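You operate a simulated robot arm through the tools that you are given. There is no shell and no other tool.

Carry out the task below with a simulated two-armed robot. There is one attempt and no reset: what you move stays moved.

## Task
Press the lid on the teal box, latch it, and swap its pink label for the purple one.
Fine: The pink label goes on the black mat; latch before you peel.

The check looks at the end state, three seconds after you hand in, the way a careful person would. Anything else that was tipped, shoved, dropped, spilled or broken makes it a failure. Lids that push on must go on centred and level and be pressed home; caps that screw on are set level and turned clockwise until they are tight.

## Robot
Two 6-joint arms with fingered hands on one trunk that stands fixed in place. Base frame: the origin is at the foot of the trunk, x ahead of it, y to its left, z up; the work surface is at about z = 802. Lengths are in mm, angles in degrees, forces in N, time in s.
The left shoulder is at [70, 191, 1365], the right one opposite. With the tool pointing down near the work surface each hand reaches from about 480 to 940 mm from the base axis, measured 20 degrees to its own side. Payload 4.7 kg a hand.
Tool frame (each hand has its own): the origin (TCP) lies between the finger pads and is the grasp point; the fingertips stand 36 mm ahead of it; z points along the fingers, y is the line along which they close. The gripper opens to 120 mm; its body begins 42 mm behind the TCP. The gripper is a hand of 5 fingers: y runs from the thumb to the fingers, the wrist lies at [-18, -113, -198] in the tool frame, and closing takes about 1.5 s.
Orientation is told as [roll, pitch, yaw] about the base's x, y, z axes, in that order, counted from this pose: with the fingers straight down and the wrist toward the robot, the tool's x, y and z point along [0, 1, 0], [1, 0, 0] and [0, 0, -1] of the base frame.

## Interface
- The arms move only by the tool apply_moves. It takes "left_series", "right_series" or both (then of equal length, played together; a hand with none holds still); each is a list of rows, each a list of 3 entries, a list of its own where there are three numbers: the turn, a rotation vector about the tool's x, y, z in units of 6 degrees (1.0 is 6 degrees), then the shift along the tool's x, y, z in units of 50 mm (1.0 is 50 mm), then the gripper command, from -1 (fully open) to 1 (shut), values between in proportion. In form: [[[wx, wy, wz], [tx, ty, tz], gripper], ...]. A call has 1 to 20 rows; each row shifts and turns the commanded pose from where the row before left it, along the tool's axes as they then stand. A call with a number of a shift or a turn outside -1 to 1 is refused whole. Rows are played at 5 a second. More than 50 mm and 8.6 degrees between two rows, or a gripper value outside its range, and nothing of the call is played. Where a pose cannot be reached the arm comes as near as it can. A force on the tool above 40 N (or 10 N above the force at the start of the call, whichever is more), or a blocked arm, ends the call early, and 0.2 s more pass. The fingers move at their own pace (about 45 mm/s each) and stop on an object; they squeeze with about 28 N. The grip force told is the motor's: it shows also when the fingers shut on nothing. Time passes only in rows, and 0.2 s behind the last, so rows that do not move let the fingers close. It gives the time, the measured TCP pose, the force on the tool (base axes), the opening and the grip force at its end, in the units of the frame above (readings bear some noise), with the torque about the TCP (base axes, N m) and any sound that the robot's microphone picked up.
- Cameras (640 x 400 px; columns grow to the right, rows downward): "scene" is now at [142.6, -10.2, 1587.6]; the picture's right is [-0.33, -0.94, -0.00], its down [-0.62, 0.22, -0.76] and it looks along [0.72, -0.25, -0.65] (base axes); focal length 340 px, centre (320, 200). "left" rides on the left gripper at [-73, -91, -143] in its tool frame; the picture's right is [-0.80, -0.28, 0.52], its down [0.53, -0.73, 0.43] and it looks along [0.27, 0.62, 0.74] (tool axes); focal length 234 px, centre (320, 200). "right" rides on the right gripper at [72, -91, -143] in its tool frame; the picture's right is [-0.80, 0.28, -0.52], its down [-0.53, -0.73, 0.42] and it looks along [-0.27, 0.62, 0.74] (tool axes); focal length 234 px, centre (320, 200). There is no depth. A picture from a camera that has moved, and an enlarged one, comes with that camera's place and axes in the base frame and with its lens. The place of the scene camera against the robot may be out by one fixed shift of up to 25 mm in any direction.
- get_image(camera): a new picture of that camera. It takes no simulated time.
- raise_lower(by): slides the trunk up (or, below 0, down) by that many mm; the arms and the scene camera ride with it, the base frame stays. It gives what a move gives, with no picture.
- hand_shape(shape, hand): the hand has 5 fingers and takes this shape, open, in about a second: jaw (thumb against the fingers, like two jaws); tri (thumb and two fingers); tip (a fingertip pinch); poke (one finger out to press); point (the index stretched); flat (the hand flat); cup (the hand cupped); fist (a fist). The gripper value then closes the fingers along that shape, each until it touches; the sizes above hold for jaw. It gives what a move gives, with no picture.
- pan_tilt(pan, tilt): turns the head with the scene camera to pan (to the left, within 86 degrees either way) and tilt (down, from -29 to 69), counted from straight ahead of the robot. It gives what a move gives.
- close_up(camera, box): a new picture of the part [left, top, right, bottom] of that camera's present view, enlarged. It takes no simulated time.
- sign_off(): hands the job in; it is judged then, once.

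Places have to be worked out from the pictures, the camera data and where the tool is seen. Open the grippers and draw the arms clear of the work before you hand the job in, unless the task says otherwise.

The tools are called after ">>>" by a JSON object that holds its "fn" and its "kwargs". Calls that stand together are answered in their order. apply_moves: Moves the arms, as the interface text tells. Its arguments: {"type":"object","properties":{"left_series":{"type":"array"},"right_series":{"type":"array"}},"required":[]} The other tools are called the same way: raise_lower (by) moves the trunk up or down; hand_shape (shape, hand) gives the hand a shape; pan_tilt (pan, tilt) turns the head that bears the scene camera; get_image (camera) takes a picture; close_up (camera, box) takes an enlarged picture of a part of a camera's view; sign_off () hands the job in.

At the start:

```text
time_s: 0.0
left_ee_pos: [705.2, -64.8, 1256.7]
left_ee_rot: [0.0, 0.1, 0.0]
left_ft_force: [0.5, -0.9, 0.1]
left_torque: [0.01, 0.01, -0.04]
left_gripper_width: 119.6
left_grip_force: 0.0
left_shape: jaw
right_ee_pos: [488.2, -544.5, 1154.6]
right_ee_rot: [0.0, -0.1, -0.1]
right_ft_force: [0.1, -0.2, 0.3]
right_torque: [0.0, 0.02, 0.02]
right_gripper_width: 119.8
right_grip_force: 0.0
right_shape: jaw
trunk travel left (down, up): [-842.0, 98.0]
head pan, tilt (commanded): [-19.4, 40.7]
```

scene: 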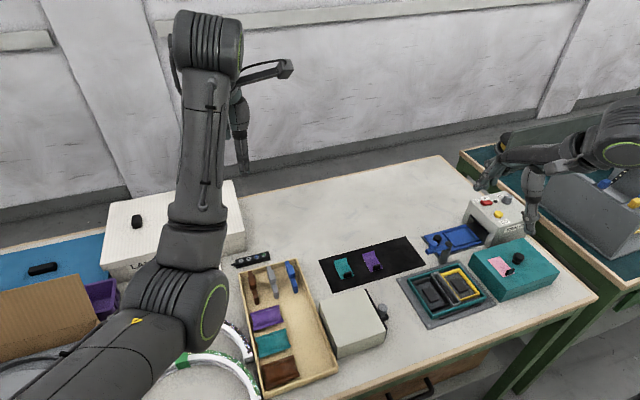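
right: 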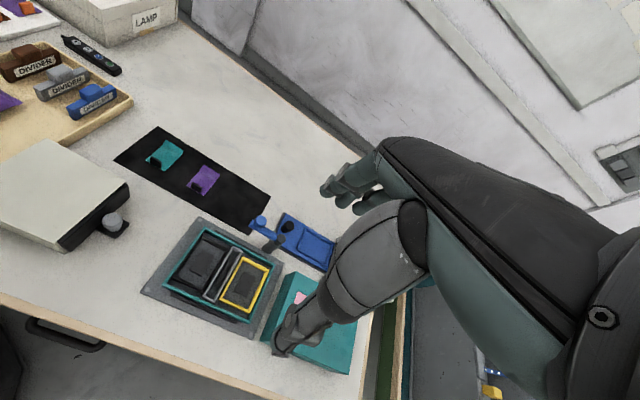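
left: 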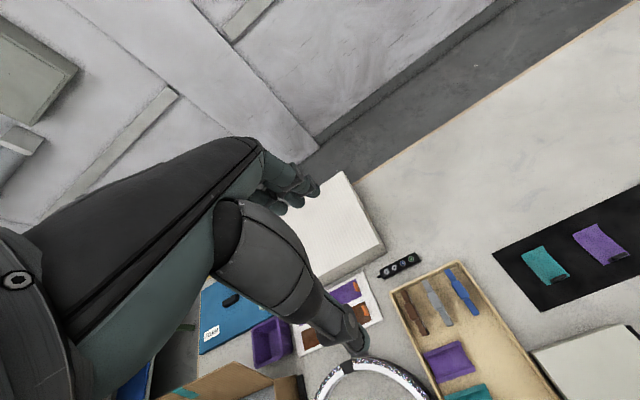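

I'll begin by taking enlarged views of the scene to identify the teal box, the lid, the latch and the labels.

>>> {"fn": "close_up", "kwargs": {"camera": "scene", "box": [380, 170, 620, 340]}}

>>> {"fn": "close_up", "kwargs": {"camera": "scene", "box": [300, 220, 460, 320]}}

>>> {"fn": "close_up", "kwargs": {"camera": "right", "box": [100, 120, 400, 380]}}

>>> {"fn": "close_up", "kwargs": {"camera": "scene", "box": [0, 180, 400, 400]}}

```text
2.35 times, centred on (500, 255) of scene
camera zoom: at [142.6, -10.2, 1587.6], right [-0.33, -0.94, 0.0], down [-0.62, 0.22, -0.76], along [0.72, -0.25, -0.65], focal length 800 px, centre (-104, 71)
```

zoom: 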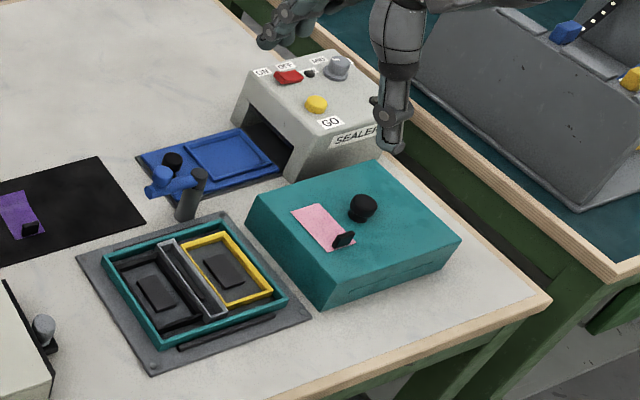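

```text
4.00 times, centred on (380, 270) of scene
camera zoom: at [142.6, -10.2, 1587.6], right [-0.33, -0.94, 0.0], down [-0.62, 0.22, -0.76], along [0.72, -0.25, -0.65], focal length 1360 px, centre (80, -80)
```

zoom: 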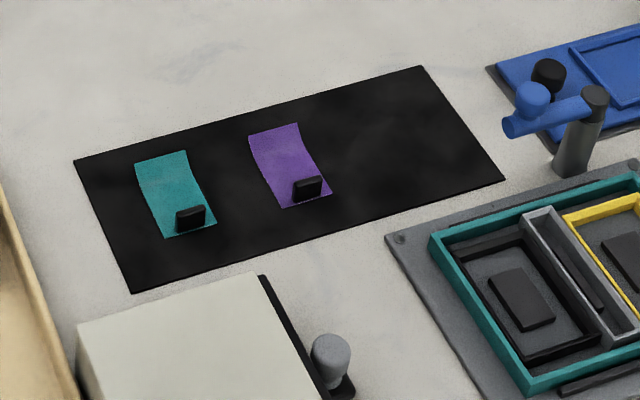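

```text
1.54 times, centred on (250, 250) of right
camera zoom: at [397.5, -470.3, 1299.0], right [0.28, -0.8, 0.52], down [-0.73, -0.53, -0.42], along [0.62, -0.27, -0.74], focal length 360 px, centre (428, 123)
```

zoom: 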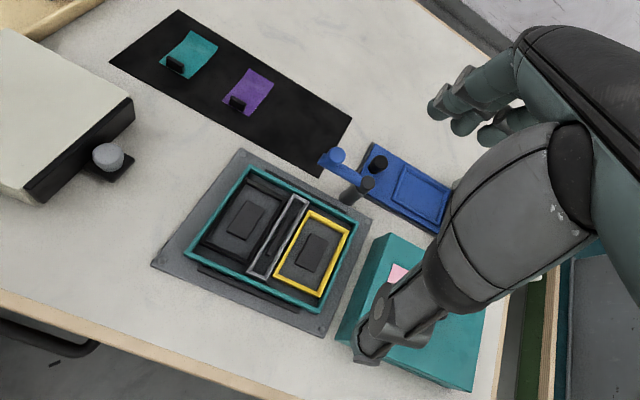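

```text
1.60 times, centred on (200, 290) of scene
camera zoom: at [142.6, -10.2, 1587.6], right [-0.33, -0.94, 0.0], down [-0.62, 0.22, -0.76], along [0.72, -0.25, -0.65], focal length 544 px, centre (512, 56)
```

zoom: 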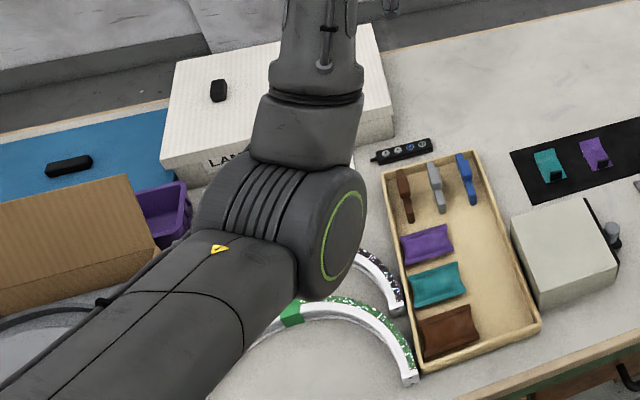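

The teal frame in a grey nest looks like the open box, and the teal block with a knob and the pink label may be its lid. I zoom in further to settle what is the latch.

>>> {"fn": "close_up", "kwargs": {"camera": "scene", "box": [390, 240, 510, 335]}}

>>> {"fn": "close_up", "kwargs": {"camera": "scene", "box": [460, 220, 570, 310]}}

>>> {"fn": "close_up", "kwargs": {"camera": "scene", "box": [410, 180, 530, 270]}}

>>> {"fn": "close_up", "kwargs": {"camera": "scene", "box": [310, 270, 410, 370]}}

```text
4.21 times, centred on (450, 288) of scene
camera zoom: at [142.6, -10.2, 1587.6], right [-0.33, -0.94, 0.0], down [-0.62, 0.22, -0.76], along [0.72, -0.25, -0.65], focal length 1431 px, centre (-227, -168)
```

zoom: 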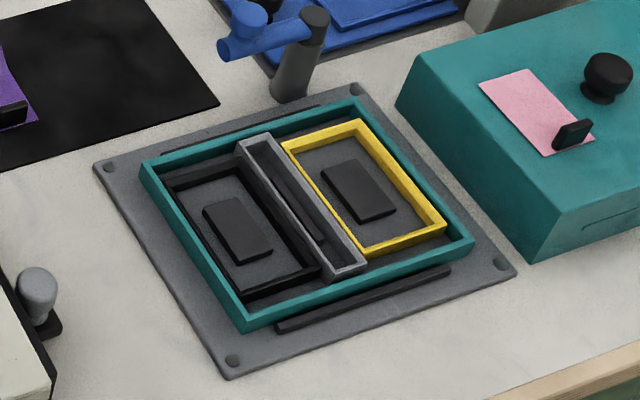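

```text
4.44 times, centred on (515, 265) of scene
camera zoom: at [142.6, -10.2, 1587.6], right [-0.33, -0.94, 0.0], down [-0.62, 0.22, -0.76], along [0.72, -0.25, -0.65], focal length 1511 px, centre (-547, -89)
```

zoom: 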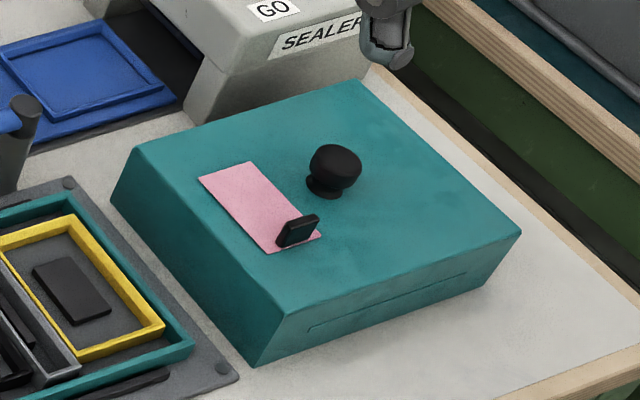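

```text
4.44 times, centred on (470, 225) of scene
camera zoom: at [142.6, -10.2, 1587.6], right [-0.33, -0.94, 0.0], down [-0.62, 0.22, -0.76], along [0.72, -0.25, -0.65], focal length 1511 px, centre (-347, 89)
```

zoom: 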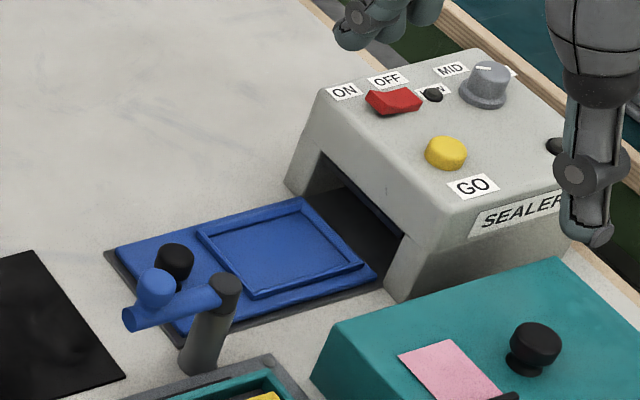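

```text
4.00 times, centred on (360, 320) of scene
camera zoom: at [142.6, -10.2, 1587.6], right [-0.33, -0.94, 0.0], down [-0.62, 0.22, -0.76], along [0.72, -0.25, -0.65], focal length 1360 px, centre (160, -280)
```

zoom: 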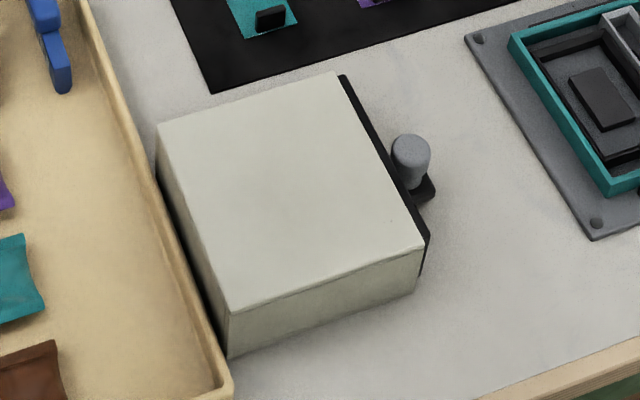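

The teal frame in the grey nest is the open box, and the teal block with the black knob and pink label is the lid. The blue lever on the post looks like the latch. The scene camera seems about 20 mm off against the wrist camera, so I move the right hand up to the right to get wrist camera views of the lid.

>>> {"fn": "apply_moves", "kwargs": {"right_series": [[[0, 0, 0], [-0.86, -0.07, 0], -1], [[0, 0, 0], [-0.86, -0.07, 0], -1], [[0, 0, 0], [-0.86, -0.07, 0], -1], [[0, 0, 0], [-0.86, -0.07, 0], -1], [[0, 0, 0], [-0.86, -0.07, 0], -1], [[0, 0, 0], [0, 0, 0], -1]]}}

>>> {"fn": "get_image", "kwargs": {"camera": "right"}}

>>> {"fn": "get_image", "kwargs": {"camera": "scene"}}

```text
time_s: 1.4
left_ee_pos: [704.4, -63.2, 1256.7]
left_ee_rot: [0.0, 0.0, 0.0]
left_ft_force: [-0.3, 0.1, 0.2]
left_torque: [-0.02, 0.02, 0.02]
left_gripper_width: 119.6
left_grip_force: 0.1
left_shape: jaw
right_ee_pos: [483.6, -596.6, 1126.7]
right_ee_rot: [-0.2, -0.1, -0.2]
right_ft_force: [0.6, 0.2, 0.6]
right_torque: [-0.01, 0.01, 0.0]
right_gripper_width: 120.0
right_grip_force: 0.1
right_shape: jaw
right hand out of reach, approached as far as the arm can: row 1, 2, 3, 4, 5
trunk travel left (down, up): [-842.0, 98.0]
head pan, tilt (commanded): [-19.4, 40.7]
```

```text
taken
camera right: at [393.6, -522.1, 1269.4], right [0.28, -0.8, 0.53], down [-0.73, -0.53, -0.42], along [0.62, -0.27, -0.74], focal length 234 px, centre (320, 200)
```

right: 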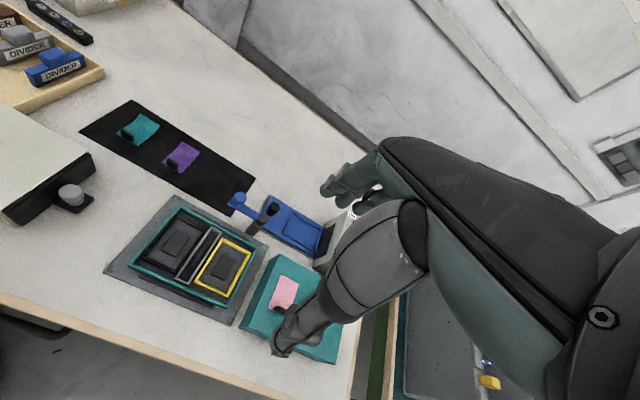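

```text
taken
camera scene: at [142.5, -10.0, 1587.7], right [-0.33, -0.94, 0.0], down [-0.62, 0.22, -0.76], along [0.72, -0.25, -0.65], focal length 340 px, centre (320, 200)
```

scene: 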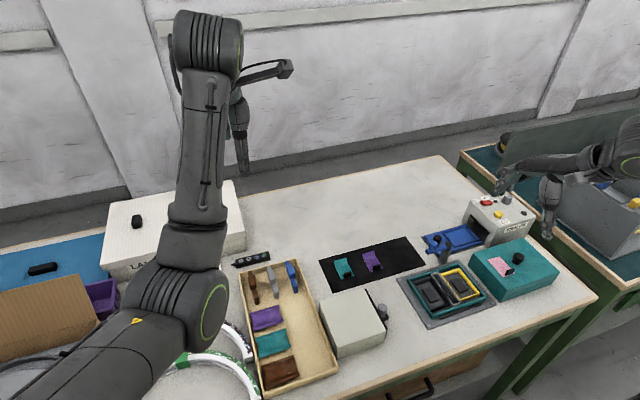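

The arm could not reach that far right with the wrist facing straight back. I'll turn the hand about its vertical axis by about −48° yaw so the wrist lines up with the shoulder, and check the reach.

>>> {"fn": "apply_moves", "kwargs": {"right_series": [[[0, 0, 1], [0, 0, 0], -1], [[0, 0, 1], [0, 0, 0], -1], [[0, 0, 1], [0, 0, 0], -1], [[0, 0, 1], [0, 0, 0], -1], [[0, 0, 1], [0, 0, 0], -1], [[0, 0, 1], [0, 0, 0], -1], [[0, 0, 1], [0, 0, 0], -1], [[0, 0, 1], [0, 0, 0], -1], [[0, 0, 0], [0, 0, 0], -1]]}}

>>> {"fn": "get_image", "kwargs": {"camera": "right"}}

```text
time_s: 3.4
left_ee_pos: [704.8, -64.7, 1255.6]
left_ee_rot: [0.0, 0.0, 0.1]
left_ft_force: [-0.3, -1.0, -0.4]
left_torque: [0.01, -0.01, -0.02]
left_gripper_width: 119.5
left_grip_force: 0.2
left_shape: jaw
right_ee_pos: [485.6, -599.1, 1128.4]
right_ee_rot: [0.0, 0.0, -48.0]
right_ft_force: [0.4, 0.2, 0.1]
right_torque: [0.04, -0.01, -0.02]
right_gripper_width: 119.9
right_grip_force: 0.1
right_shape: jaw
trunk travel left (down, up): [-842.0, 98.0]
head pan, tilt (commanded): [-19.4, 40.7]
```

```text
taken
camera right: at [479.9, -482.4, 1272.6], right [-0.41, -0.75, 0.52], down [-0.89, 0.19, -0.42], along [0.22, -0.64, -0.74], focal length 234 px, centre (320, 200)
```

right: 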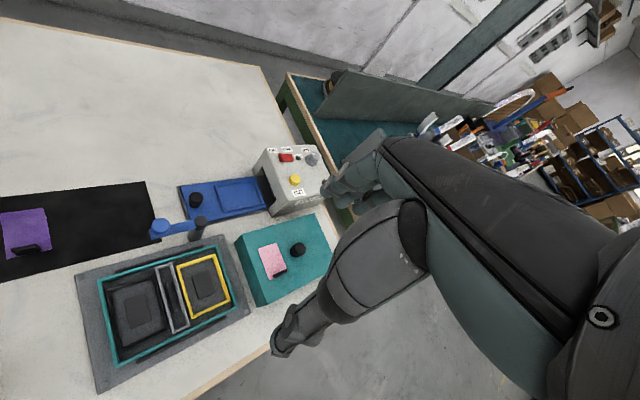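

The yaw turn worked and the wrist camera now sees lid, box, lever and purple label together. I zoom in for precise measurements.

>>> {"fn": "close_up", "kwargs": {"camera": "right", "box": [220, 200, 350, 320]}}

>>> {"fn": "close_up", "kwargs": {"camera": "right", "box": [70, 200, 260, 395]}}

>>> {"fn": "close_up", "kwargs": {"camera": "right", "box": [130, 160, 270, 270]}}

```text
3.33 times, centred on (285, 260) of right
camera zoom: at [479.9, -482.4, 1272.6], right [-0.41, -0.75, 0.52], down [-0.89, 0.19, -0.42], along [0.22, -0.64, -0.74], focal length 781 px, centre (437, 0)
```

zoom: 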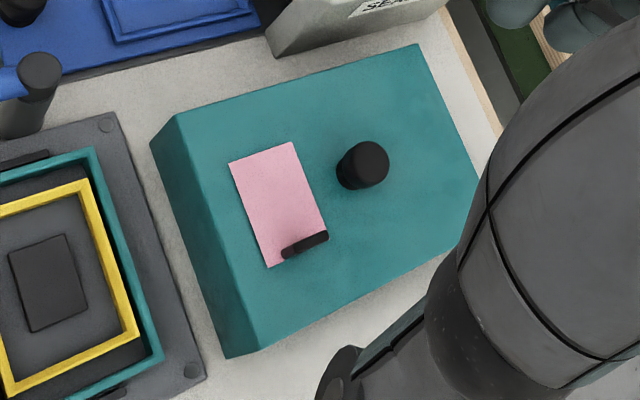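

```text
2.05 times, centred on (165, 298) of right
camera zoom: at [479.9, -482.4, 1272.6], right [-0.41, -0.75, 0.52], down [-0.89, 0.19, -0.42], along [0.22, -0.64, -0.74], focal length 480 px, centre (638, 0)
```

zoom: 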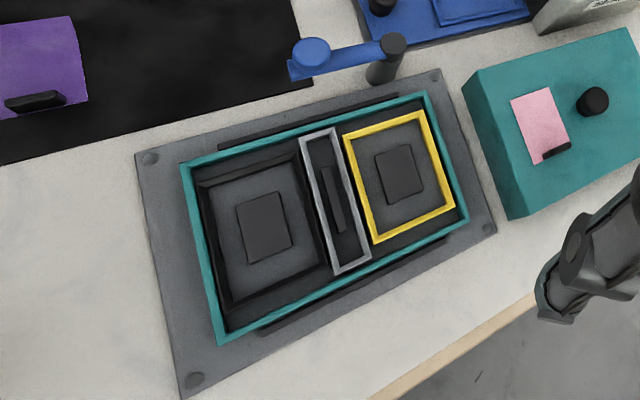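

```text
3.64 times, centred on (200, 215) of right
camera zoom: at [479.9, -482.4, 1272.6], right [-0.41, -0.75, 0.52], down [-0.89, 0.19, -0.42], along [0.22, -0.64, -0.74], focal length 852 px, centre (756, 146)
```

zoom: 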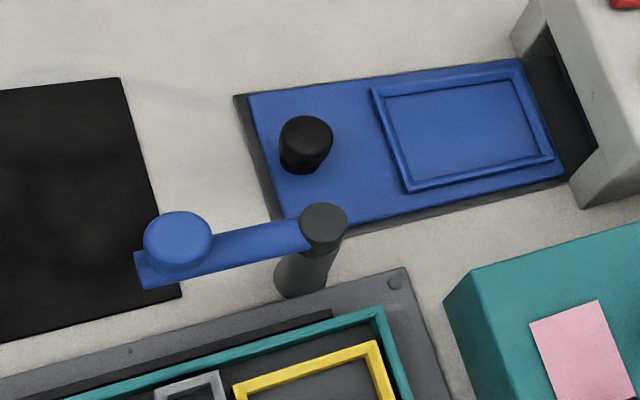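

Working numbers: lid centre/knob about (509, −721) with its top near z≈857, box centre about (518, −520), lever post about (603, −573). I set the gripper to about half open and move above the knob at a safe height to check reach and refine.

>>> {"fn": "apply_moves", "kwargs": {"right_series": [[[0, 0, 0], [-0.321, 0.53, 0.64], -0.5], [[0, 0, 0], [-0.321, 0.53, 0.64], -0.2], [[0, 0, 0], [-0.321, 0.53, 0.64], 0], [[0, 0, 0], [-0.321, 0.53, 0.64], 0], [[0, 0, 0], [0, 0, 0], 0], [[0, 0, 0], [0, 0, 0], 0]]}}

>>> {"fn": "get_image", "kwargs": {"camera": "right"}}

>>> {"fn": "get_image", "kwargs": {"camera": "scene"}}

```text
time_s: 4.8
left_ee_pos: [705.4, -65.2, 1256.3]
left_ee_rot: [0.0, 0.1, 0.1]
left_ft_force: [-0.3, 0.6, -0.1]
left_torque: [-0.03, -0.01, 0.0]
left_gripper_width: 119.8
left_grip_force: 0.1
left_shape: jaw
right_ee_pos: [505.5, -693.1, 1049.3]
right_ee_rot: [0.1, 0.0, -48.0]
right_ft_force: [-0.5, 0.6, 0.0]
right_torque: [0.04, 0.0, -0.03]
right_gripper_width: 60.7
right_grip_force: 0.1
right_shape: jaw
right hand out of reach, approached as far as the arm can: row 3, 4
trunk travel left (down, up): [-842.0, 98.0]
head pan, tilt (commanded): [-19.4, 40.7]
```

```text
taken
camera right: at [499.3, -575.5, 1192.8], right [-0.41, -0.75, 0.53], down [-0.89, 0.19, -0.42], along [0.22, -0.64, -0.74], focal length 234 px, centre (320, 200)
```

right: 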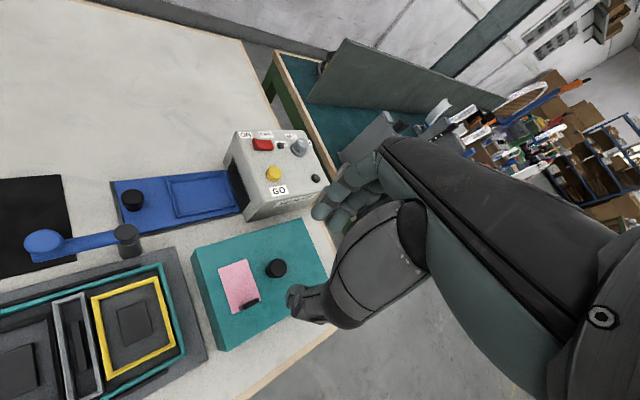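

```text
taken
camera scene: at [142.6, -10.4, 1587.6], right [-0.33, -0.94, 0.0], down [-0.62, 0.22, -0.76], along [0.72, -0.25, -0.65], focal length 340 px, centre (320, 200)
```

scene: 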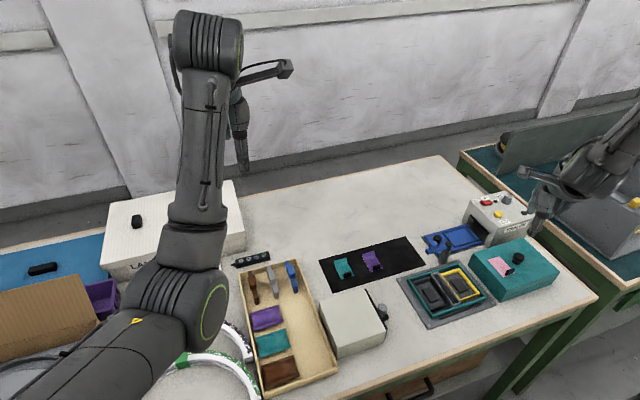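

The arm stopped short at y≈−693 with this yaw; turning further brings the wrist inward. I rotate to about −72° yaw and go on toward the point above the knob.

>>> {"fn": "apply_moves", "kwargs": {"right_series": [[[0, 0, 1], [0, 0, 0], 0], [[0, 0, 1], [0, 0, 0], 0], [[0, 0, 1], [0, 0, 0], 0], [[0, 0, 1], [0, 0, 0], 0], [[0, 0, 0], [-0.053, 0.277, 0.49], 0], [[0, 0, 0], [-0.053, 0.277, 0.49], 0], [[0, 0, 0], [0, 0, 0], 0]]}}

>>> {"fn": "get_image", "kwargs": {"camera": "right"}}

>>> {"fn": "close_up", "kwargs": {"camera": "scene", "box": [440, 100, 640, 310]}}

```text
time_s: 6.4
left_ee_pos: [705.1, -64.1, 1256.9]
left_ee_rot: [0.0, 0.1, 0.2]
left_ft_force: [0.2, -0.2, -0.4]
left_torque: [-0.02, -0.03, 0.02]
left_gripper_width: 119.7
left_grip_force: 0.0
left_shape: jaw
right_ee_pos: [472.5, -722.4, 1050.9]
right_ee_rot: [-0.1, 0.0, -72.1]
right_ft_force: [-1.1, 0.1, -0.5]
right_torque: [0.0, -0.02, 0.0]
right_gripper_width: 60.5
right_grip_force: 0.1
right_shape: jaw
right hand out of reach, approached as far as the arm can: row 1, 2, 3, 4, 5, 6
trunk travel left (down, up): [-842.0, 98.0]
head pan, tilt (commanded): [-19.4, 40.7]
```

```text
taken
camera right: at [514.0, -613.0, 1194.5], right [-0.68, -0.51, 0.53], down [-0.73, 0.53, -0.42], along [-0.06, -0.67, -0.74], focal length 234 px, centre (320, 200)
```

right: 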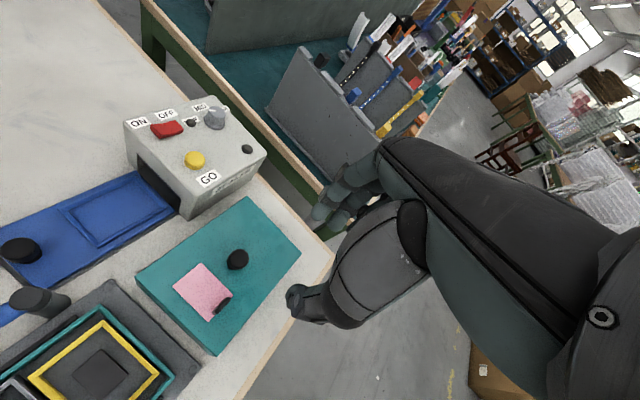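

```text
1.90 times, centred on (540, 205) of scene
camera zoom: at [142.8, -10.1, 1587.6], right [-0.33, -0.94, 0.0], down [-0.62, 0.22, -0.76], along [0.71, -0.25, -0.65], focal length 647 px, centre (-99, 190)
```

zoom: 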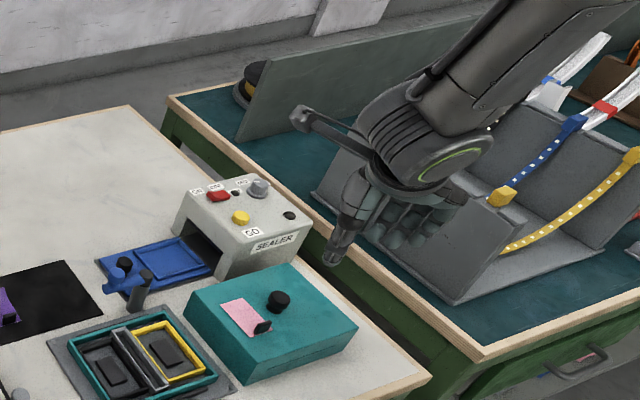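

The wrist itself seems stuck at about y≈−621 whatever the yaw. I turn the head to the right to look at the arm's configuration before choosing a different approach.

>>> {"fn": "pan_tilt", "kwargs": {"pan": -60, "tilt": 30}}

>>> {"fn": "get_image", "kwargs": {"camera": "scene"}}

>>> {"fn": "get_image", "kwargs": {"camera": "left"}}

```text
time_s: 7.5
left_ee_pos: [704.8, -64.5, 1255.1]
left_ee_rot: [0.0, 0.1, 0.0]
left_ft_force: [-0.4, 0.5, 0.0]
left_torque: [0.01, -0.03, 0.02]
left_gripper_width: 119.7
left_grip_force: 0.1
left_shape: jaw
right_ee_pos: [471.9, -722.8, 1051.1]
right_ee_rot: [0.0, 0.0, -72.0]
right_ft_force: [-0.2, 0.0, 0.1]
right_torque: [0.01, 0.0, 0.04]
right_gripper_width: 60.5
right_grip_force: 0.1
right_shape: jaw
trunk travel left (down, up): [-842.0, 98.0]
head pan, tilt (commanded): [-60.0, 30.0]
```

```text
taken
camera scene: at [108.2, -60.4, 1604.0], right [-0.87, -0.5, 0.0], down [-0.25, 0.43, -0.87], along [0.43, -0.75, -0.5], focal length 340 px, centre (320, 200)
```

scene: 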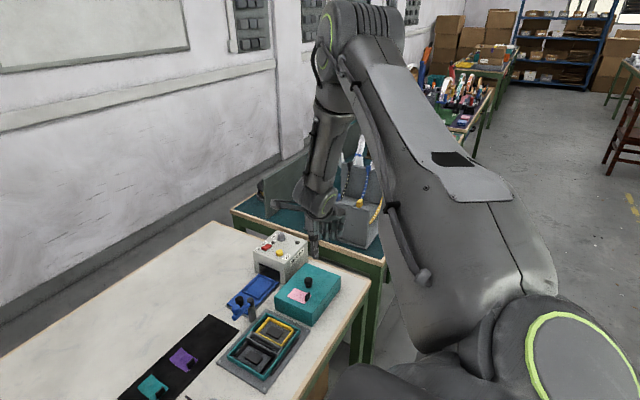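

```text
taken
camera left: at [613.6, -137.6, 1399.3], right [-0.28, -0.8, -0.52], down [-0.73, 0.53, -0.42], along [0.62, 0.27, -0.74], focal length 234 px, centre (320, 200)
```

left: 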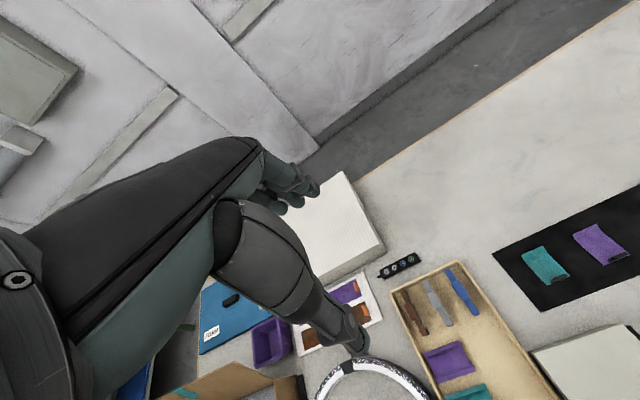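

The forearm hangs almost vertically from a high elbow, so this is likely a wrist limit high up rather than pure distance. I'll back off inward and come down lower to test the reach there.

>>> {"fn": "apply_moves", "kwargs": {"right_series": [[[0, 0, 0], [0.3, -0.66, 0], 0], [[0, 0, 0], [0.3, -0.66, 0], 0], [[0, 0, 0], [0, 0, 0.9], 0], [[0, 0, 0], [0, 0, 0.9], 0], [[0, 0, 0], [0, 0, 0], 0]]}}

>>> {"fn": "get_image", "kwargs": {"camera": "scene"}}

```text
time_s: 8.7
left_ee_pos: [703.8, -62.2, 1256.0]
left_ee_rot: [-0.1, 0.0, 0.2]
left_ft_force: [-0.2, -0.3, 0.0]
left_torque: [-0.01, 0.0, -0.01]
left_gripper_width: 119.7
left_grip_force: 0.0
left_shape: jaw
right_ee_pos: [433.5, -675.8, 1033.6]
right_ee_rot: [0.0, 0.0, -71.9]
right_ft_force: [0.0, 0.2, 1.0]
right_torque: [0.01, -0.01, -0.03]
right_gripper_width: 60.3
right_grip_force: 0.0
right_shape: jaw
right hand out of reach, approached as far as the arm can: row 1, 2, 3, 4
trunk travel left (down, up): [-842.0, 98.0]
head pan, tilt (commanded): [-60.0, 30.0]
```

```text
taken
camera scene: at [107.5, -58.6, 1604.2], right [-0.87, -0.5, 0.0], down [-0.25, 0.43, -0.87], along [0.43, -0.75, -0.5], focal length 340 px, centre (320, 200)
```

scene: 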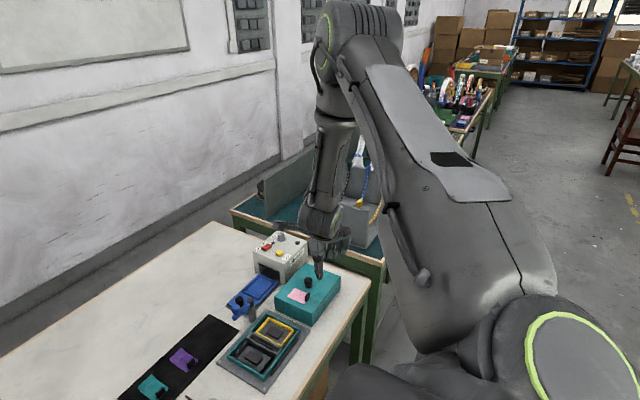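

With −72° yaw hardly any pose is reached, while −48° was fine, so I go back inward and unwind the yaw, then test lower heights.

>>> {"fn": "apply_moves", "kwargs": {"right_series": [[[0, 0, -1], [0.4, -0.3, -0.1], 0], [[0, 0, -1], [0.4, -0.3, -0.1], 0], [[0, 0, -1], [0.4, -0.3, -0.1], 0], [[0, 0, -1], [0.3, -0.2, 0], 0], [[0, 0, 0], [0, 0, 0], 0]]}}

```text
time_s: 9.9
left_ee_pos: [705.3, -64.8, 1256.4]
left_ee_rot: [0.0, 0.0, 0.2]
left_ft_force: [-0.1, -0.6, 0.5]
left_torque: [0.0, 0.03, -0.02]
left_gripper_width: 119.9
left_grip_force: 0.1
left_shape: jaw
right_ee_pos: [463.3, -602.4, 1061.4]
right_ee_rot: [-0.1, 0.0, -47.9]
right_ft_force: [-0.3, 0.5, 0.5]
right_torque: [0.0, 0.01, 0.04]
right_gripper_width: 60.2
right_grip_force: 0.1
right_shape: jaw
right hand out of reach, approached as far as the arm can: row 1, 2, 3
trunk travel left (down, up): [-842.0, 98.0]
head pan, tilt (commanded): [-60.0, 30.0]
```

Reached again at −48° yaw. I now lower straight down here (free space between lid and box, tips stay above 910) to check how low the hand reaches.

>>> {"fn": "apply_moves", "kwargs": {"right_series": [[[0, 0, 0], [0, 0, 0.8], 0], [[0, 0, 0], [0, 0, 0.8], 0], [[0, 0, 0], [0, 0, 0.6], 0], [[0, 0, 0], [0, 0, 0], 0]]}}

```text
time_s: 10.9
left_ee_pos: [704.8, -65.0, 1256.6]
left_ee_rot: [0.0, 0.2, 0.0]
left_ft_force: [0.3, -0.8, -0.2]
left_torque: [-0.01, 0.02, 0.03]
left_gripper_width: 119.7
left_grip_force: 0.2
left_shape: jaw
right_ee_pos: [445.3, -622.7, 1027.2]
right_ee_rot: [0.1, 0.1, -47.9]
right_ft_force: [-0.3, -0.3, 0.0]
right_torque: [-0.01, -0.01, -0.02]
right_gripper_width: 60.0
right_grip_force: 0.0
right_shape: jaw
right hand out of reach, approached as far as the arm can: row 1, 2, 3
trunk travel left (down, up): [-842.0, 98.0]
head pan, tilt (commanded): [-60.0, 30.0]
```

Going down fails with this yaw too, so the yaw is likely the culprit. I go back up, unwind to about −20° yaw, and test descending there.

>>> {"fn": "apply_moves", "kwargs": {"right_series": [[[0, 0, 0], [0.45, -0.05, -0.53], 0], [[0, 0, 0], [0.45, -0.05, -0.53], 0], [[0, 0, -0.93], [0, 0, 0], 0], [[0, 0, -0.93], [0, 0, 0], 0], [[0, 0, -0.93], [0, 0, 0], 0], [[0, 0, -0.93], [0, 0, 0], 0], [[0, 0, -0.93], [0, 0, 0], 0], [[0, 0, 0], [0, 0, 0.8], 0], [[0, 0, 0], [0, 0, 0.8], 0], [[0, 0, 0], [0, 0, 0.6], 0], [[0, 0, 0], [0, 0, 0], 0]]}}

```text
time_s: 13.3
left_ee_pos: [705.5, -64.1, 1254.9]
left_ee_rot: [-0.1, 0.2, 0.1]
left_ft_force: [1.1, 0.4, -0.7]
left_torque: [-0.03, -0.02, 0.02]
left_gripper_width: 119.6
left_grip_force: 0.1
left_shape: jaw
right_ee_pos: [471.4, -589.5, 1028.5]
right_ee_rot: [0.0, 0.1, -20.2]
right_ft_force: [0.8, 0.7, 0.9]
right_torque: [-0.03, -0.02, -0.01]
right_gripper_width: 60.1
right_grip_force: 0.0
right_shape: jaw
right hand out of reach, approached as far as the arm can: row 2, 9, 10
trunk travel left (down, up): [-842.0, 98.0]
head pan, tilt (commanded): [-60.0, 30.0]
```

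The stuck poses fit two limits: the wrist's azimuth from the shoulder no further right than about −51°, and the yaw no more than about 21° beyond that azimuth. A yaw of about −64° at the lid satisfies both, so I go there with a coordinated path that turns while moving outward.

>>> {"fn": "apply_moves", "kwargs": {"right_series": [[[0, 0, 0], [0.565, 0.41, -0.63], 0], [[0, 0, 0.933], [-0.294, 0.128, 0.04], 0], [[0, 0, 0.933], [-0.28, 0.156, 0.04], 0], [[0, 0, 0.933], [-0.264, 0.183, 0.04], 0], [[0, 0, 0.933], [-0.244, 0.208, 0.04], 0], [[0, 0, 0.933], [-0.222, 0.23, 0.04], 0], [[0, 0, 0.889], [-0.298, 0.37, 0.2], 0], [[0, 0, 0.889], [-0.262, 0.396, 0.2], 0], [[0, 0, 0.889], [-0.224, 0.418, 0.2], 0], [[0, 0, 0], [0, 0, 0], 0]]}}

```text
time_s: 15.5
left_ee_pos: [704.7, -64.6, 1256.5]
left_ee_rot: [0.0, 0.1, 0.1]
left_ft_force: [0.2, -0.4, 0.0]
left_torque: [0.01, 0.01, -0.03]
left_gripper_width: 119.6
left_grip_force: 0.0
left_shape: jaw
right_ee_pos: [490.6, -717.8, 1052.5]
right_ee_rot: [0.0, 0.0, -64.0]
right_ft_force: [0.3, 0.0, -0.3]
right_torque: [0.01, -0.01, 0.01]
right_gripper_width: 60.4
right_grip_force: 0.1
right_shape: jaw
right hand out of reach, approached as far as the arm can: row 4, 6, 7, 8, 9
trunk travel left (down, up): [-842.0, 98.0]
head pan, tilt (commanded): [-60.0, 30.0]
```

All the stuck wrist positions lie on a smooth lower boundary about 115–140 mm below the shoulder, so the shoulder is simply too high. Lowering the trunk about 200 mm should cure this; I first raise the right hand 100 mm to keep clearance.

>>> {"fn": "apply_moves", "kwargs": {"right_series": [[[0, 0, 0], [0.2, -0.2, -0.9], 0], [[0, 0, 0], [0.2, -0.2, -0.9], 0], [[0, 0, 0], [0, 0, 0], 0]]}}

>>> {"fn": "raise_lower", "kwargs": {"by": -100}}

```text
time_s: 16.3
left_ee_pos: [705.9, -66.0, 1256.5]
left_ee_rot: [0.1, 0.1, 0.0]
left_ft_force: [-0.1, 0.2, -0.1]
left_torque: [0.0, -0.02, 0.03]
left_gripper_width: 119.6
left_grip_force: 0.1
left_shape: jaw
right_ee_pos: [502.7, -690.1, 1141.8]
right_ee_rot: [-0.1, 0.1, -64.1]
right_ft_force: [-0.2, -0.1, -0.4]
right_torque: [0.0, 0.03, -0.02]
right_gripper_width: 60.1
right_grip_force: 0.0
right_shape: jaw
trunk travel left (down, up): [-842.0, 98.0]
head pan, tilt (commanded): [-60.0, 30.0]
```

```text
time_s: 17.6
left_ee_pos: [705.4, -64.1, 1156.8]
left_ee_rot: [0.0, 0.0, 0.1]
left_ft_force: [0.0, -0.5, 0.0]
left_torque: [0.01, -0.02, -0.02]
left_gripper_width: 119.6
left_grip_force: 0.0
left_shape: jaw
right_ee_pos: [501.2, -691.2, 1043.3]
right_ee_rot: [0.0, -0.1, -64.2]
right_ft_force: [-0.3, 0.1, 0.5]
right_torque: [0.0, 0.02, -0.01]
right_gripper_width: 60.4
right_grip_force: 0.2
right_shape: jaw
trunk travel left (down, up): [-742.0, 198.0]
head pan, tilt (commanded): [-60.0, 30.0]
```

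That worked. Another 100 mm the same way.

>>> {"fn": "apply_moves", "kwargs": {"right_series": [[[0, 0, 0], [0, 0, -0.9], 0], [[0, 0, 0], [0, 0, -0.9], 0], [[0, 0, 0], [0, 0, 0], 0]]}}

>>> {"fn": "raise_lower", "kwargs": {"by": -100}}

>>> {"fn": "get_image", "kwargs": {"camera": "right"}}

>>> {"fn": "get_image", "kwargs": {"camera": "scene"}}

```text
time_s: 18.4
left_ee_pos: [705.7, -64.6, 1155.4]
left_ee_rot: [-0.1, 0.1, 0.0]
left_ft_force: [0.6, 0.1, -0.6]
left_torque: [-0.01, 0.0, 0.01]
left_gripper_width: 119.4
left_grip_force: 0.1
left_shape: jaw
right_ee_pos: [502.6, -692.5, 1132.7]
right_ee_rot: [-0.1, 0.1, -64.1]
right_ft_force: [-0.3, 0.6, -0.1]
right_torque: [-0.01, 0.01, 0.02]
right_gripper_width: 60.6
right_grip_force: 0.2
right_shape: jaw
trunk travel left (down, up): [-742.0, 198.0]
head pan, tilt (commanded): [-60.0, 30.0]
```

```text
time_s: 19.7
left_ee_pos: [705.0, -64.1, 1056.8]
left_ee_rot: [-0.2, 0.0, 0.2]
left_ft_force: [0.3, -0.2, 0.5]
left_torque: [0.01, -0.02, 0.0]
left_gripper_width: 119.9
left_grip_force: 0.0
left_shape: jaw
right_ee_pos: [501.4, -691.6, 1033.7]
right_ee_rot: [0.0, 0.0, -64.1]
right_ft_force: [-0.1, 0.1, 0.2]
right_torque: [0.0, -0.03, -0.02]
right_gripper_width: 60.2
right_grip_force: 0.0
right_shape: jaw
trunk travel left (down, up): [-642.0, 298.0]
head pan, tilt (commanded): [-60.0, 30.0]
```

```text
taken
camera right: at [526.9, -577.1, 1177.2], right [-0.6, -0.6, 0.53], down [-0.8, 0.43, -0.42], along [0.03, -0.67, -0.74], focal length 234 px, centre (320, 200)
```

right: 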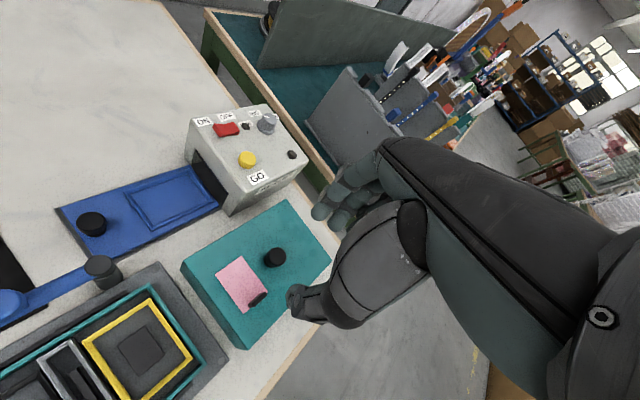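

```text
taken
camera scene: at [107.6, -60.3, 1404.2], right [-0.87, -0.5, 0.0], down [-0.25, 0.43, -0.87], along [0.43, -0.75, -0.5], focal length 340 px, centre (320, 200)
```

scene: 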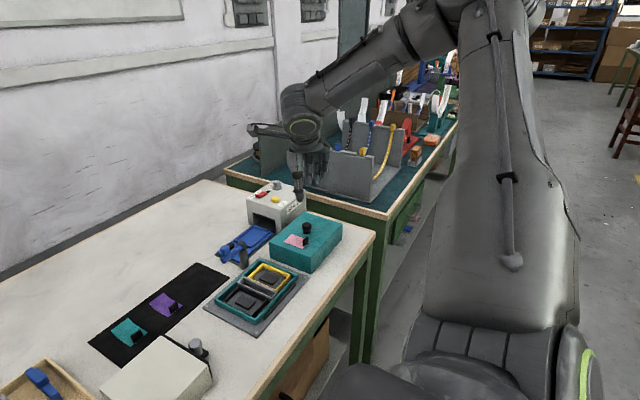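

The arm now has a comfortable posture. I zoom in on the lid from here for a second measurement of the knob, label and heights.

>>> {"fn": "close_up", "kwargs": {"camera": "right", "box": [170, 190, 340, 360]}}

>>> {"fn": "close_up", "kwargs": {"camera": "scene", "box": [200, 170, 360, 350]}}

```text
2.35 times, centred on (255, 275) of right
camera zoom: at [526.9, -577.1, 1177.2], right [-0.6, -0.6, 0.53], down [-0.8, 0.43, -0.42], along [0.03, -0.67, -0.74], focal length 551 px, centre (473, 24)
```

zoom: 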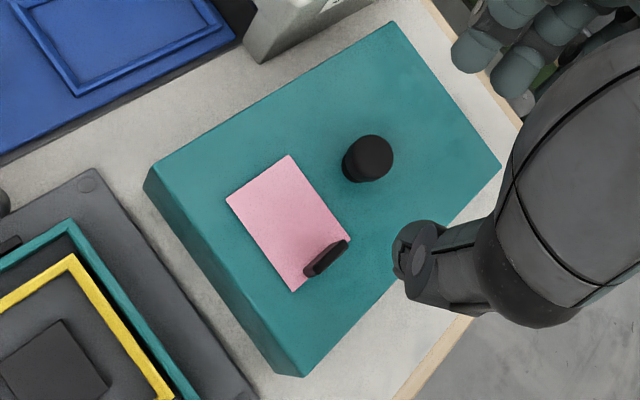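

```text
2.22 times, centred on (280, 260) of scene
camera zoom: at [107.6, -60.3, 1404.2], right [-0.87, -0.5, 0.0], down [-0.25, 0.43, -0.87], along [0.43, -0.75, -0.5], focal length 755 px, centre (409, 67)
```

zoom: 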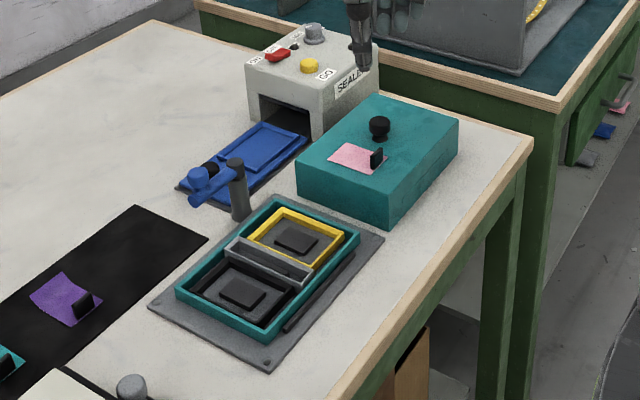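

Second view agrees: lid spans x 445–573, y −637…−809, top z≈857, knob at about (510, −722.5). I turn to −30° yaw, which keeps the thumb clear of the label tab, and go above the knob at z≈960.

>>> {"fn": "apply_moves", "kwargs": {"right_series": [[[0, 0, -0.95], [0, 0, 0], 0], [[0, 0, -0.95], [0, 0, 0], 0], [[0, 0, -0.95], [0, 0, 0], 0], [[0, 0, -0.95], [0, 0, 0], 0], [[0, 0, -0.95], [0, 0, 0], 0], [[0, 0, -0.95], [0, 0, 0], 0], [[0, 0, 0], [-0.225, 0.229, 0.737], 0], [[0, 0, 0], [-0.225, 0.229, 0.737], 0], [[0, 0, 0], [0, 0, 0], 0]]}}

>>> {"fn": "get_image", "kwargs": {"camera": "right"}}

>>> {"fn": "close_up", "kwargs": {"camera": "scene", "box": [240, 120, 380, 280]}}

```text
time_s: 21.7
left_ee_pos: [704.1, -63.3, 1056.1]
left_ee_rot: [-0.1, 0.1, 0.2]
left_ft_force: [0.0, 0.6, -0.1]
left_torque: [-0.01, 0.02, 0.01]
left_gripper_width: 119.8
left_grip_force: 0.0
left_shape: jaw
right_ee_pos: [530.5, -688.3, 949.6]
right_ee_rot: [0.1, 0.0, -29.8]
right_ft_force: [-0.7, 0.1, 0.5]
right_torque: [-0.02, -0.03, 0.0]
right_gripper_width: 60.2
right_grip_force: 0.1
right_shape: jaw
right hand out of reach, approached as far as the arm can: row 4, 5, 6
trunk travel left (down, up): [-642.0, 298.0]
head pan, tilt (commanded): [-60.0, 30.0]
```

```text
taken
camera right: at [488.2, -578.2, 1094.8], right [-0.16, -0.84, 0.53], down [-0.9, -0.1, -0.42], along [0.41, -0.54, -0.74], focal length 234 px, centre (320, 200)
```

right: 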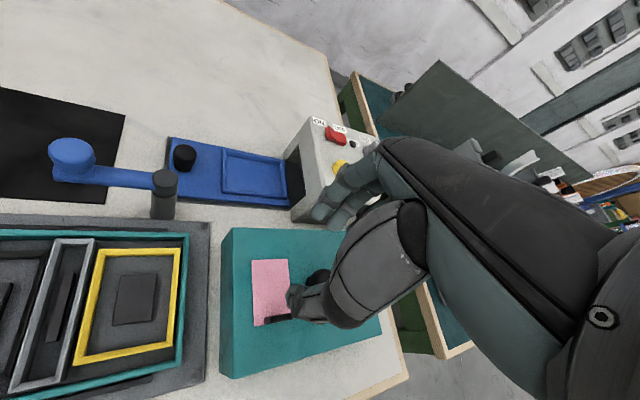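

```text
2.50 times, centred on (310, 200) of scene
camera zoom: at [107.5, -59.3, 1404.2], right [-0.87, -0.5, 0.0], down [-0.25, 0.43, -0.87], along [0.43, -0.75, -0.5], focal length 850 px, centre (345, 200)
```

zoom: 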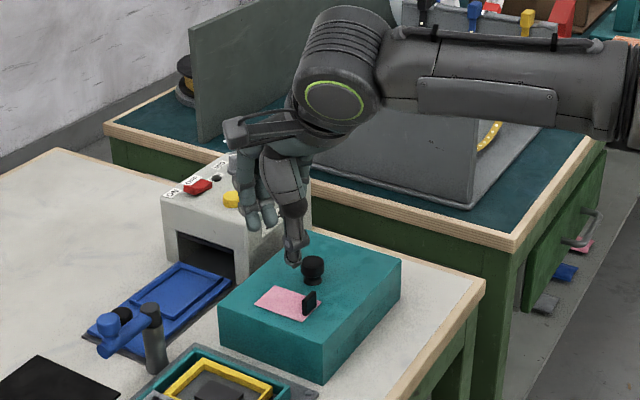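

The hand ended at (530, −688, 950), thumb above the label side, still clear of the knob. I shift it sideways to above the knob at the same height.

>>> {"fn": "apply_moves", "kwargs": {"right_series": [[[0, 0, 0], [-0.4, -0.01, 0], 0], [[0, 0, 0], [-0.4, -0.01, 0], 0], [[0, 0, 0], [0, 0, 0], 0]]}}

>>> {"fn": "get_image", "kwargs": {"camera": "right"}}

>>> {"fn": "close_up", "kwargs": {"camera": "scene", "box": [260, 140, 360, 270]}}

```text
time_s: 22.5
left_ee_pos: [706.1, -64.7, 1056.9]
left_ee_rot: [0.0, 0.1, 0.1]
left_ft_force: [-0.1, 0.3, 0.1]
left_torque: [0.03, -0.03, 0.02]
left_gripper_width: 119.4
left_grip_force: 0.0
left_shape: jaw
right_ee_pos: [512.2, -720.0, 950.7]
right_ee_rot: [0.0, 0.0, -29.9]
right_ft_force: [-0.1, -0.8, 0.1]
right_torque: [0.01, -0.04, 0.0]
right_gripper_width: 60.4
right_grip_force: 0.0
right_shape: jaw
trunk travel left (down, up): [-642.0, 298.0]
head pan, tilt (commanded): [-60.0, 30.0]
```

```text
taken
camera right: at [470.0, -612.4, 1094.4], right [-0.16, -0.84, 0.53], down [-0.9, -0.1, -0.42], along [0.41, -0.54, -0.74], focal length 234 px, centre (320, 200)
```

right: 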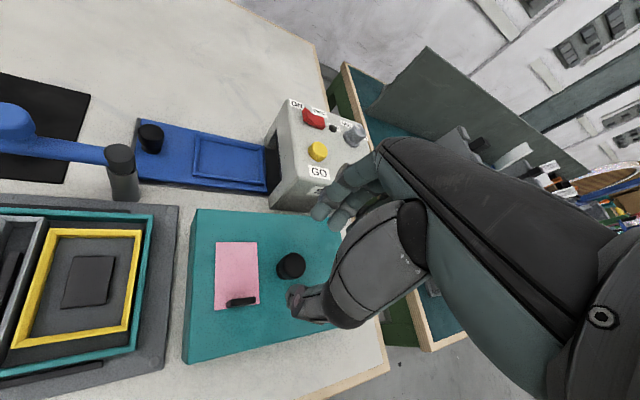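

```text
3.08 times, centred on (310, 205) of scene
camera zoom: at [108.5, -60.8, 1404.0], right [-0.87, -0.5, 0.0], down [-0.25, 0.43, -0.87], along [0.43, -0.75, -0.5], focal length 1046 px, centre (351, 185)
```

zoom: 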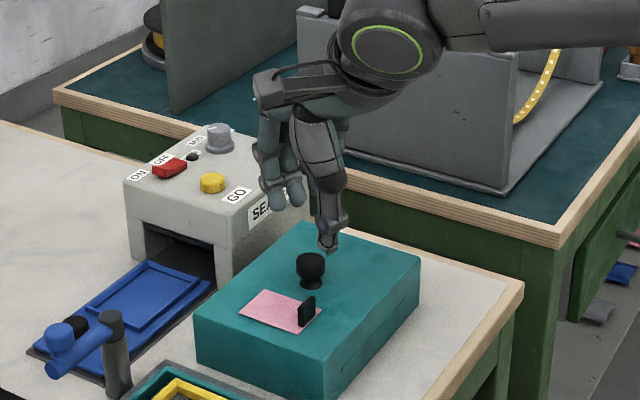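

The TCP is at (512, −720); I zoom in to check the knob's location against it and see the fingertips.

>>> {"fn": "close_up", "kwargs": {"camera": "right", "box": [200, 220, 360, 340]}}

>>> {"fn": "close_up", "kwargs": {"camera": "scene", "box": [280, 170, 350, 260]}}

```text
3.33 times, centred on (280, 280) of right
camera zoom: at [470.0, -612.4, 1094.4], right [-0.16, -0.84, 0.53], down [-0.9, -0.1, -0.42], along [0.41, -0.54, -0.74], focal length 781 px, centre (453, -67)
```

zoom: 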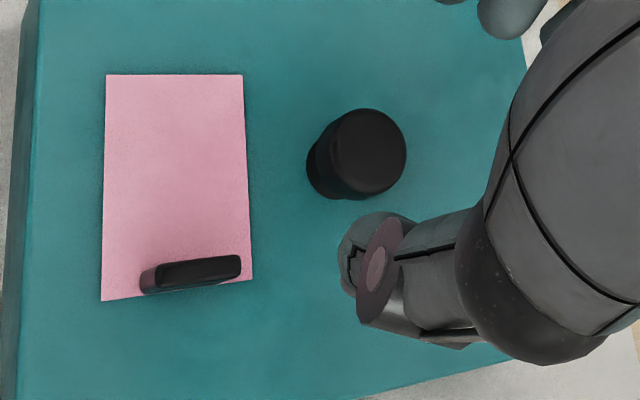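

```text
4.44 times, centred on (315, 215) of scene
camera zoom: at [108.5, -60.8, 1404.0], right [-0.87, -0.5, 0.0], down [-0.25, 0.43, -0.87], along [0.43, -0.75, -0.5], focal length 1511 px, centre (342, 133)
```

zoom: 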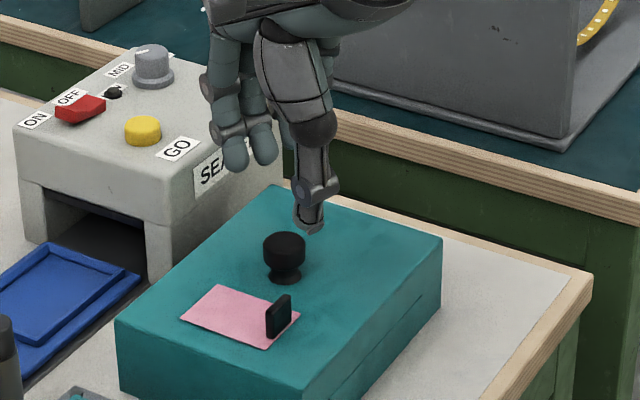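

The knob measures at about (509, −723), slightly off the TCP; its head is ~23 mm wide and its top near z≈885. I lower around it to TCP z≈898 (tips just above the lid) with the gripper still 60 mm open.

>>> {"fn": "apply_moves", "kwargs": {"right_series": [[[0, 0, 0], [-0.042, -0.013, 0.5], 0], [[0, 0, 0], [-0.042, -0.013, 0.5], 0], [[0, 0, 0], [0, 0, 0], 0]]}}

>>> {"fn": "close_up", "kwargs": {"camera": "right", "box": [200, 180, 380, 340]}}

>>> {"fn": "close_up", "kwargs": {"camera": "scene", "box": [280, 170, 350, 260]}}

```text
time_s: 23.3
left_ee_pos: [705.1, -64.2, 1057.0]
left_ee_rot: [-0.2, 0.0, 0.0]
left_ft_force: [-0.7, 0.8, -0.3]
left_torque: [-0.01, 0.02, 0.01]
left_gripper_width: 119.5
left_grip_force: 0.1
left_shape: jaw
right_ee_pos: [509.4, -723.5, 900.3]
right_ee_rot: [0.1, 0.0, -29.9]
right_ft_force: [-0.5, -0.3, 0.7]
right_torque: [0.01, -0.03, -0.02]
right_gripper_width: 60.2
right_grip_force: 0.0
right_shape: jaw
trunk travel left (down, up): [-642.0, 298.0]
head pan, tilt (commanded): [-60.0, 30.0]
```

```text
2.50 times, centred on (290, 260) of right
camera zoom: at [466.1, -615.3, 1043.8], right [-0.16, -0.84, 0.53], down [-0.9, -0.1, -0.42], along [0.41, -0.54, -0.74], focal length 585 px, centre (395, 50)
```

zoom: 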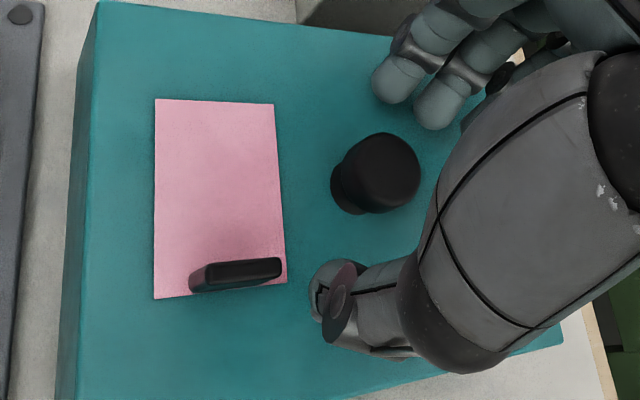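

```text
4.44 times, centred on (315, 215) of scene
camera zoom: at [107.8, -59.8, 1404.1], right [-0.87, -0.5, 0.0], down [-0.25, 0.43, -0.87], along [0.43, -0.75, -0.5], focal length 1511 px, centre (342, 133)
```

zoom: 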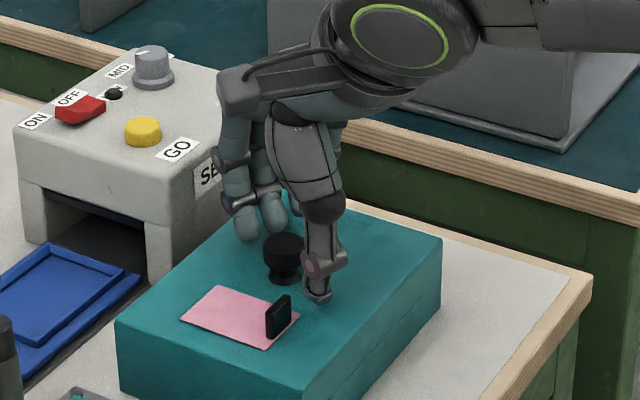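

Thumb and fingers straddle the knob well, tips a few mm above the lid. I close the hand on the knob.

>>> {"fn": "apply_moves", "kwargs": {"right_series": [[[0, 0, 0], [0, 0, 0], 0.4], [[0, 0, 0], [0, 0, 0], 0.7], [[0, 0, 0], [0, 0, 0], 1], [[0, 0, 0], [0, 0, 0], 1], [[0, 0, 0], [0, 0, 0], 1], [[0, 0, 0], [0, 0, 0], 1], [[0, 0, 0], [0, 0, 0], 1], [[0, 0, 0], [0, 0, 0], 1]]}}

>>> {"fn": "close_up", "kwargs": {"camera": "right", "box": [200, 180, 380, 340]}}

>>> {"fn": "close_up", "kwargs": {"camera": "scene", "box": [280, 170, 350, 260]}}

```text
time_s: 25.1
left_ee_pos: [704.6, -64.2, 1056.0]
left_ee_rot: [-0.1, 0.2, -0.1]
left_ft_force: [0.2, 0.2, 0.5]
left_torque: [0.0, -0.02, -0.02]
left_gripper_width: 119.6
left_grip_force: 0.1
left_shape: jaw
right_ee_pos: [509.1, -724.9, 899.5]
right_ee_rot: [0.1, 0.0, -29.9]
right_ft_force: [-0.5, -0.2, 0.2]
right_torque: [-0.04, -0.07, -0.01]
right_gripper_width: 17.4
right_grip_force: 27.8
right_shape: jaw
trunk travel left (down, up): [-642.0, 298.0]
head pan, tilt (commanded): [-60.0, 30.0]
```

```text
2.50 times, centred on (290, 260) of right
camera zoom: at [466.1, -615.9, 1043.5], right [-0.16, -0.84, 0.53], down [-0.9, -0.1, -0.42], along [0.41, -0.54, -0.74], focal length 585 px, centre (395, 50)
```

zoom: 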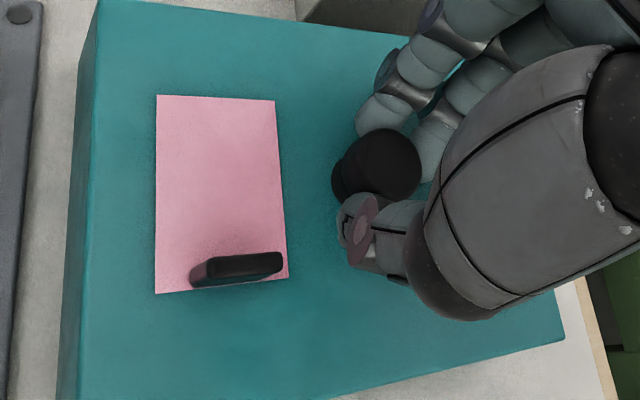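

```text
4.44 times, centred on (315, 215) of scene
camera zoom: at [108.0, -60.5, 1404.1], right [-0.87, -0.5, 0.0], down [-0.25, 0.43, -0.87], along [0.43, -0.75, -0.5], focal length 1511 px, centre (342, 133)
```

zoom: 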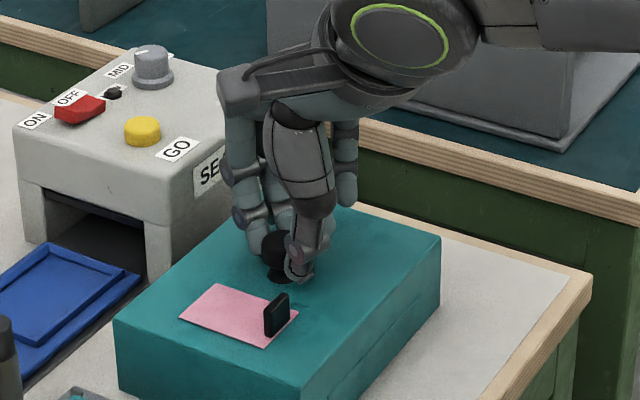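

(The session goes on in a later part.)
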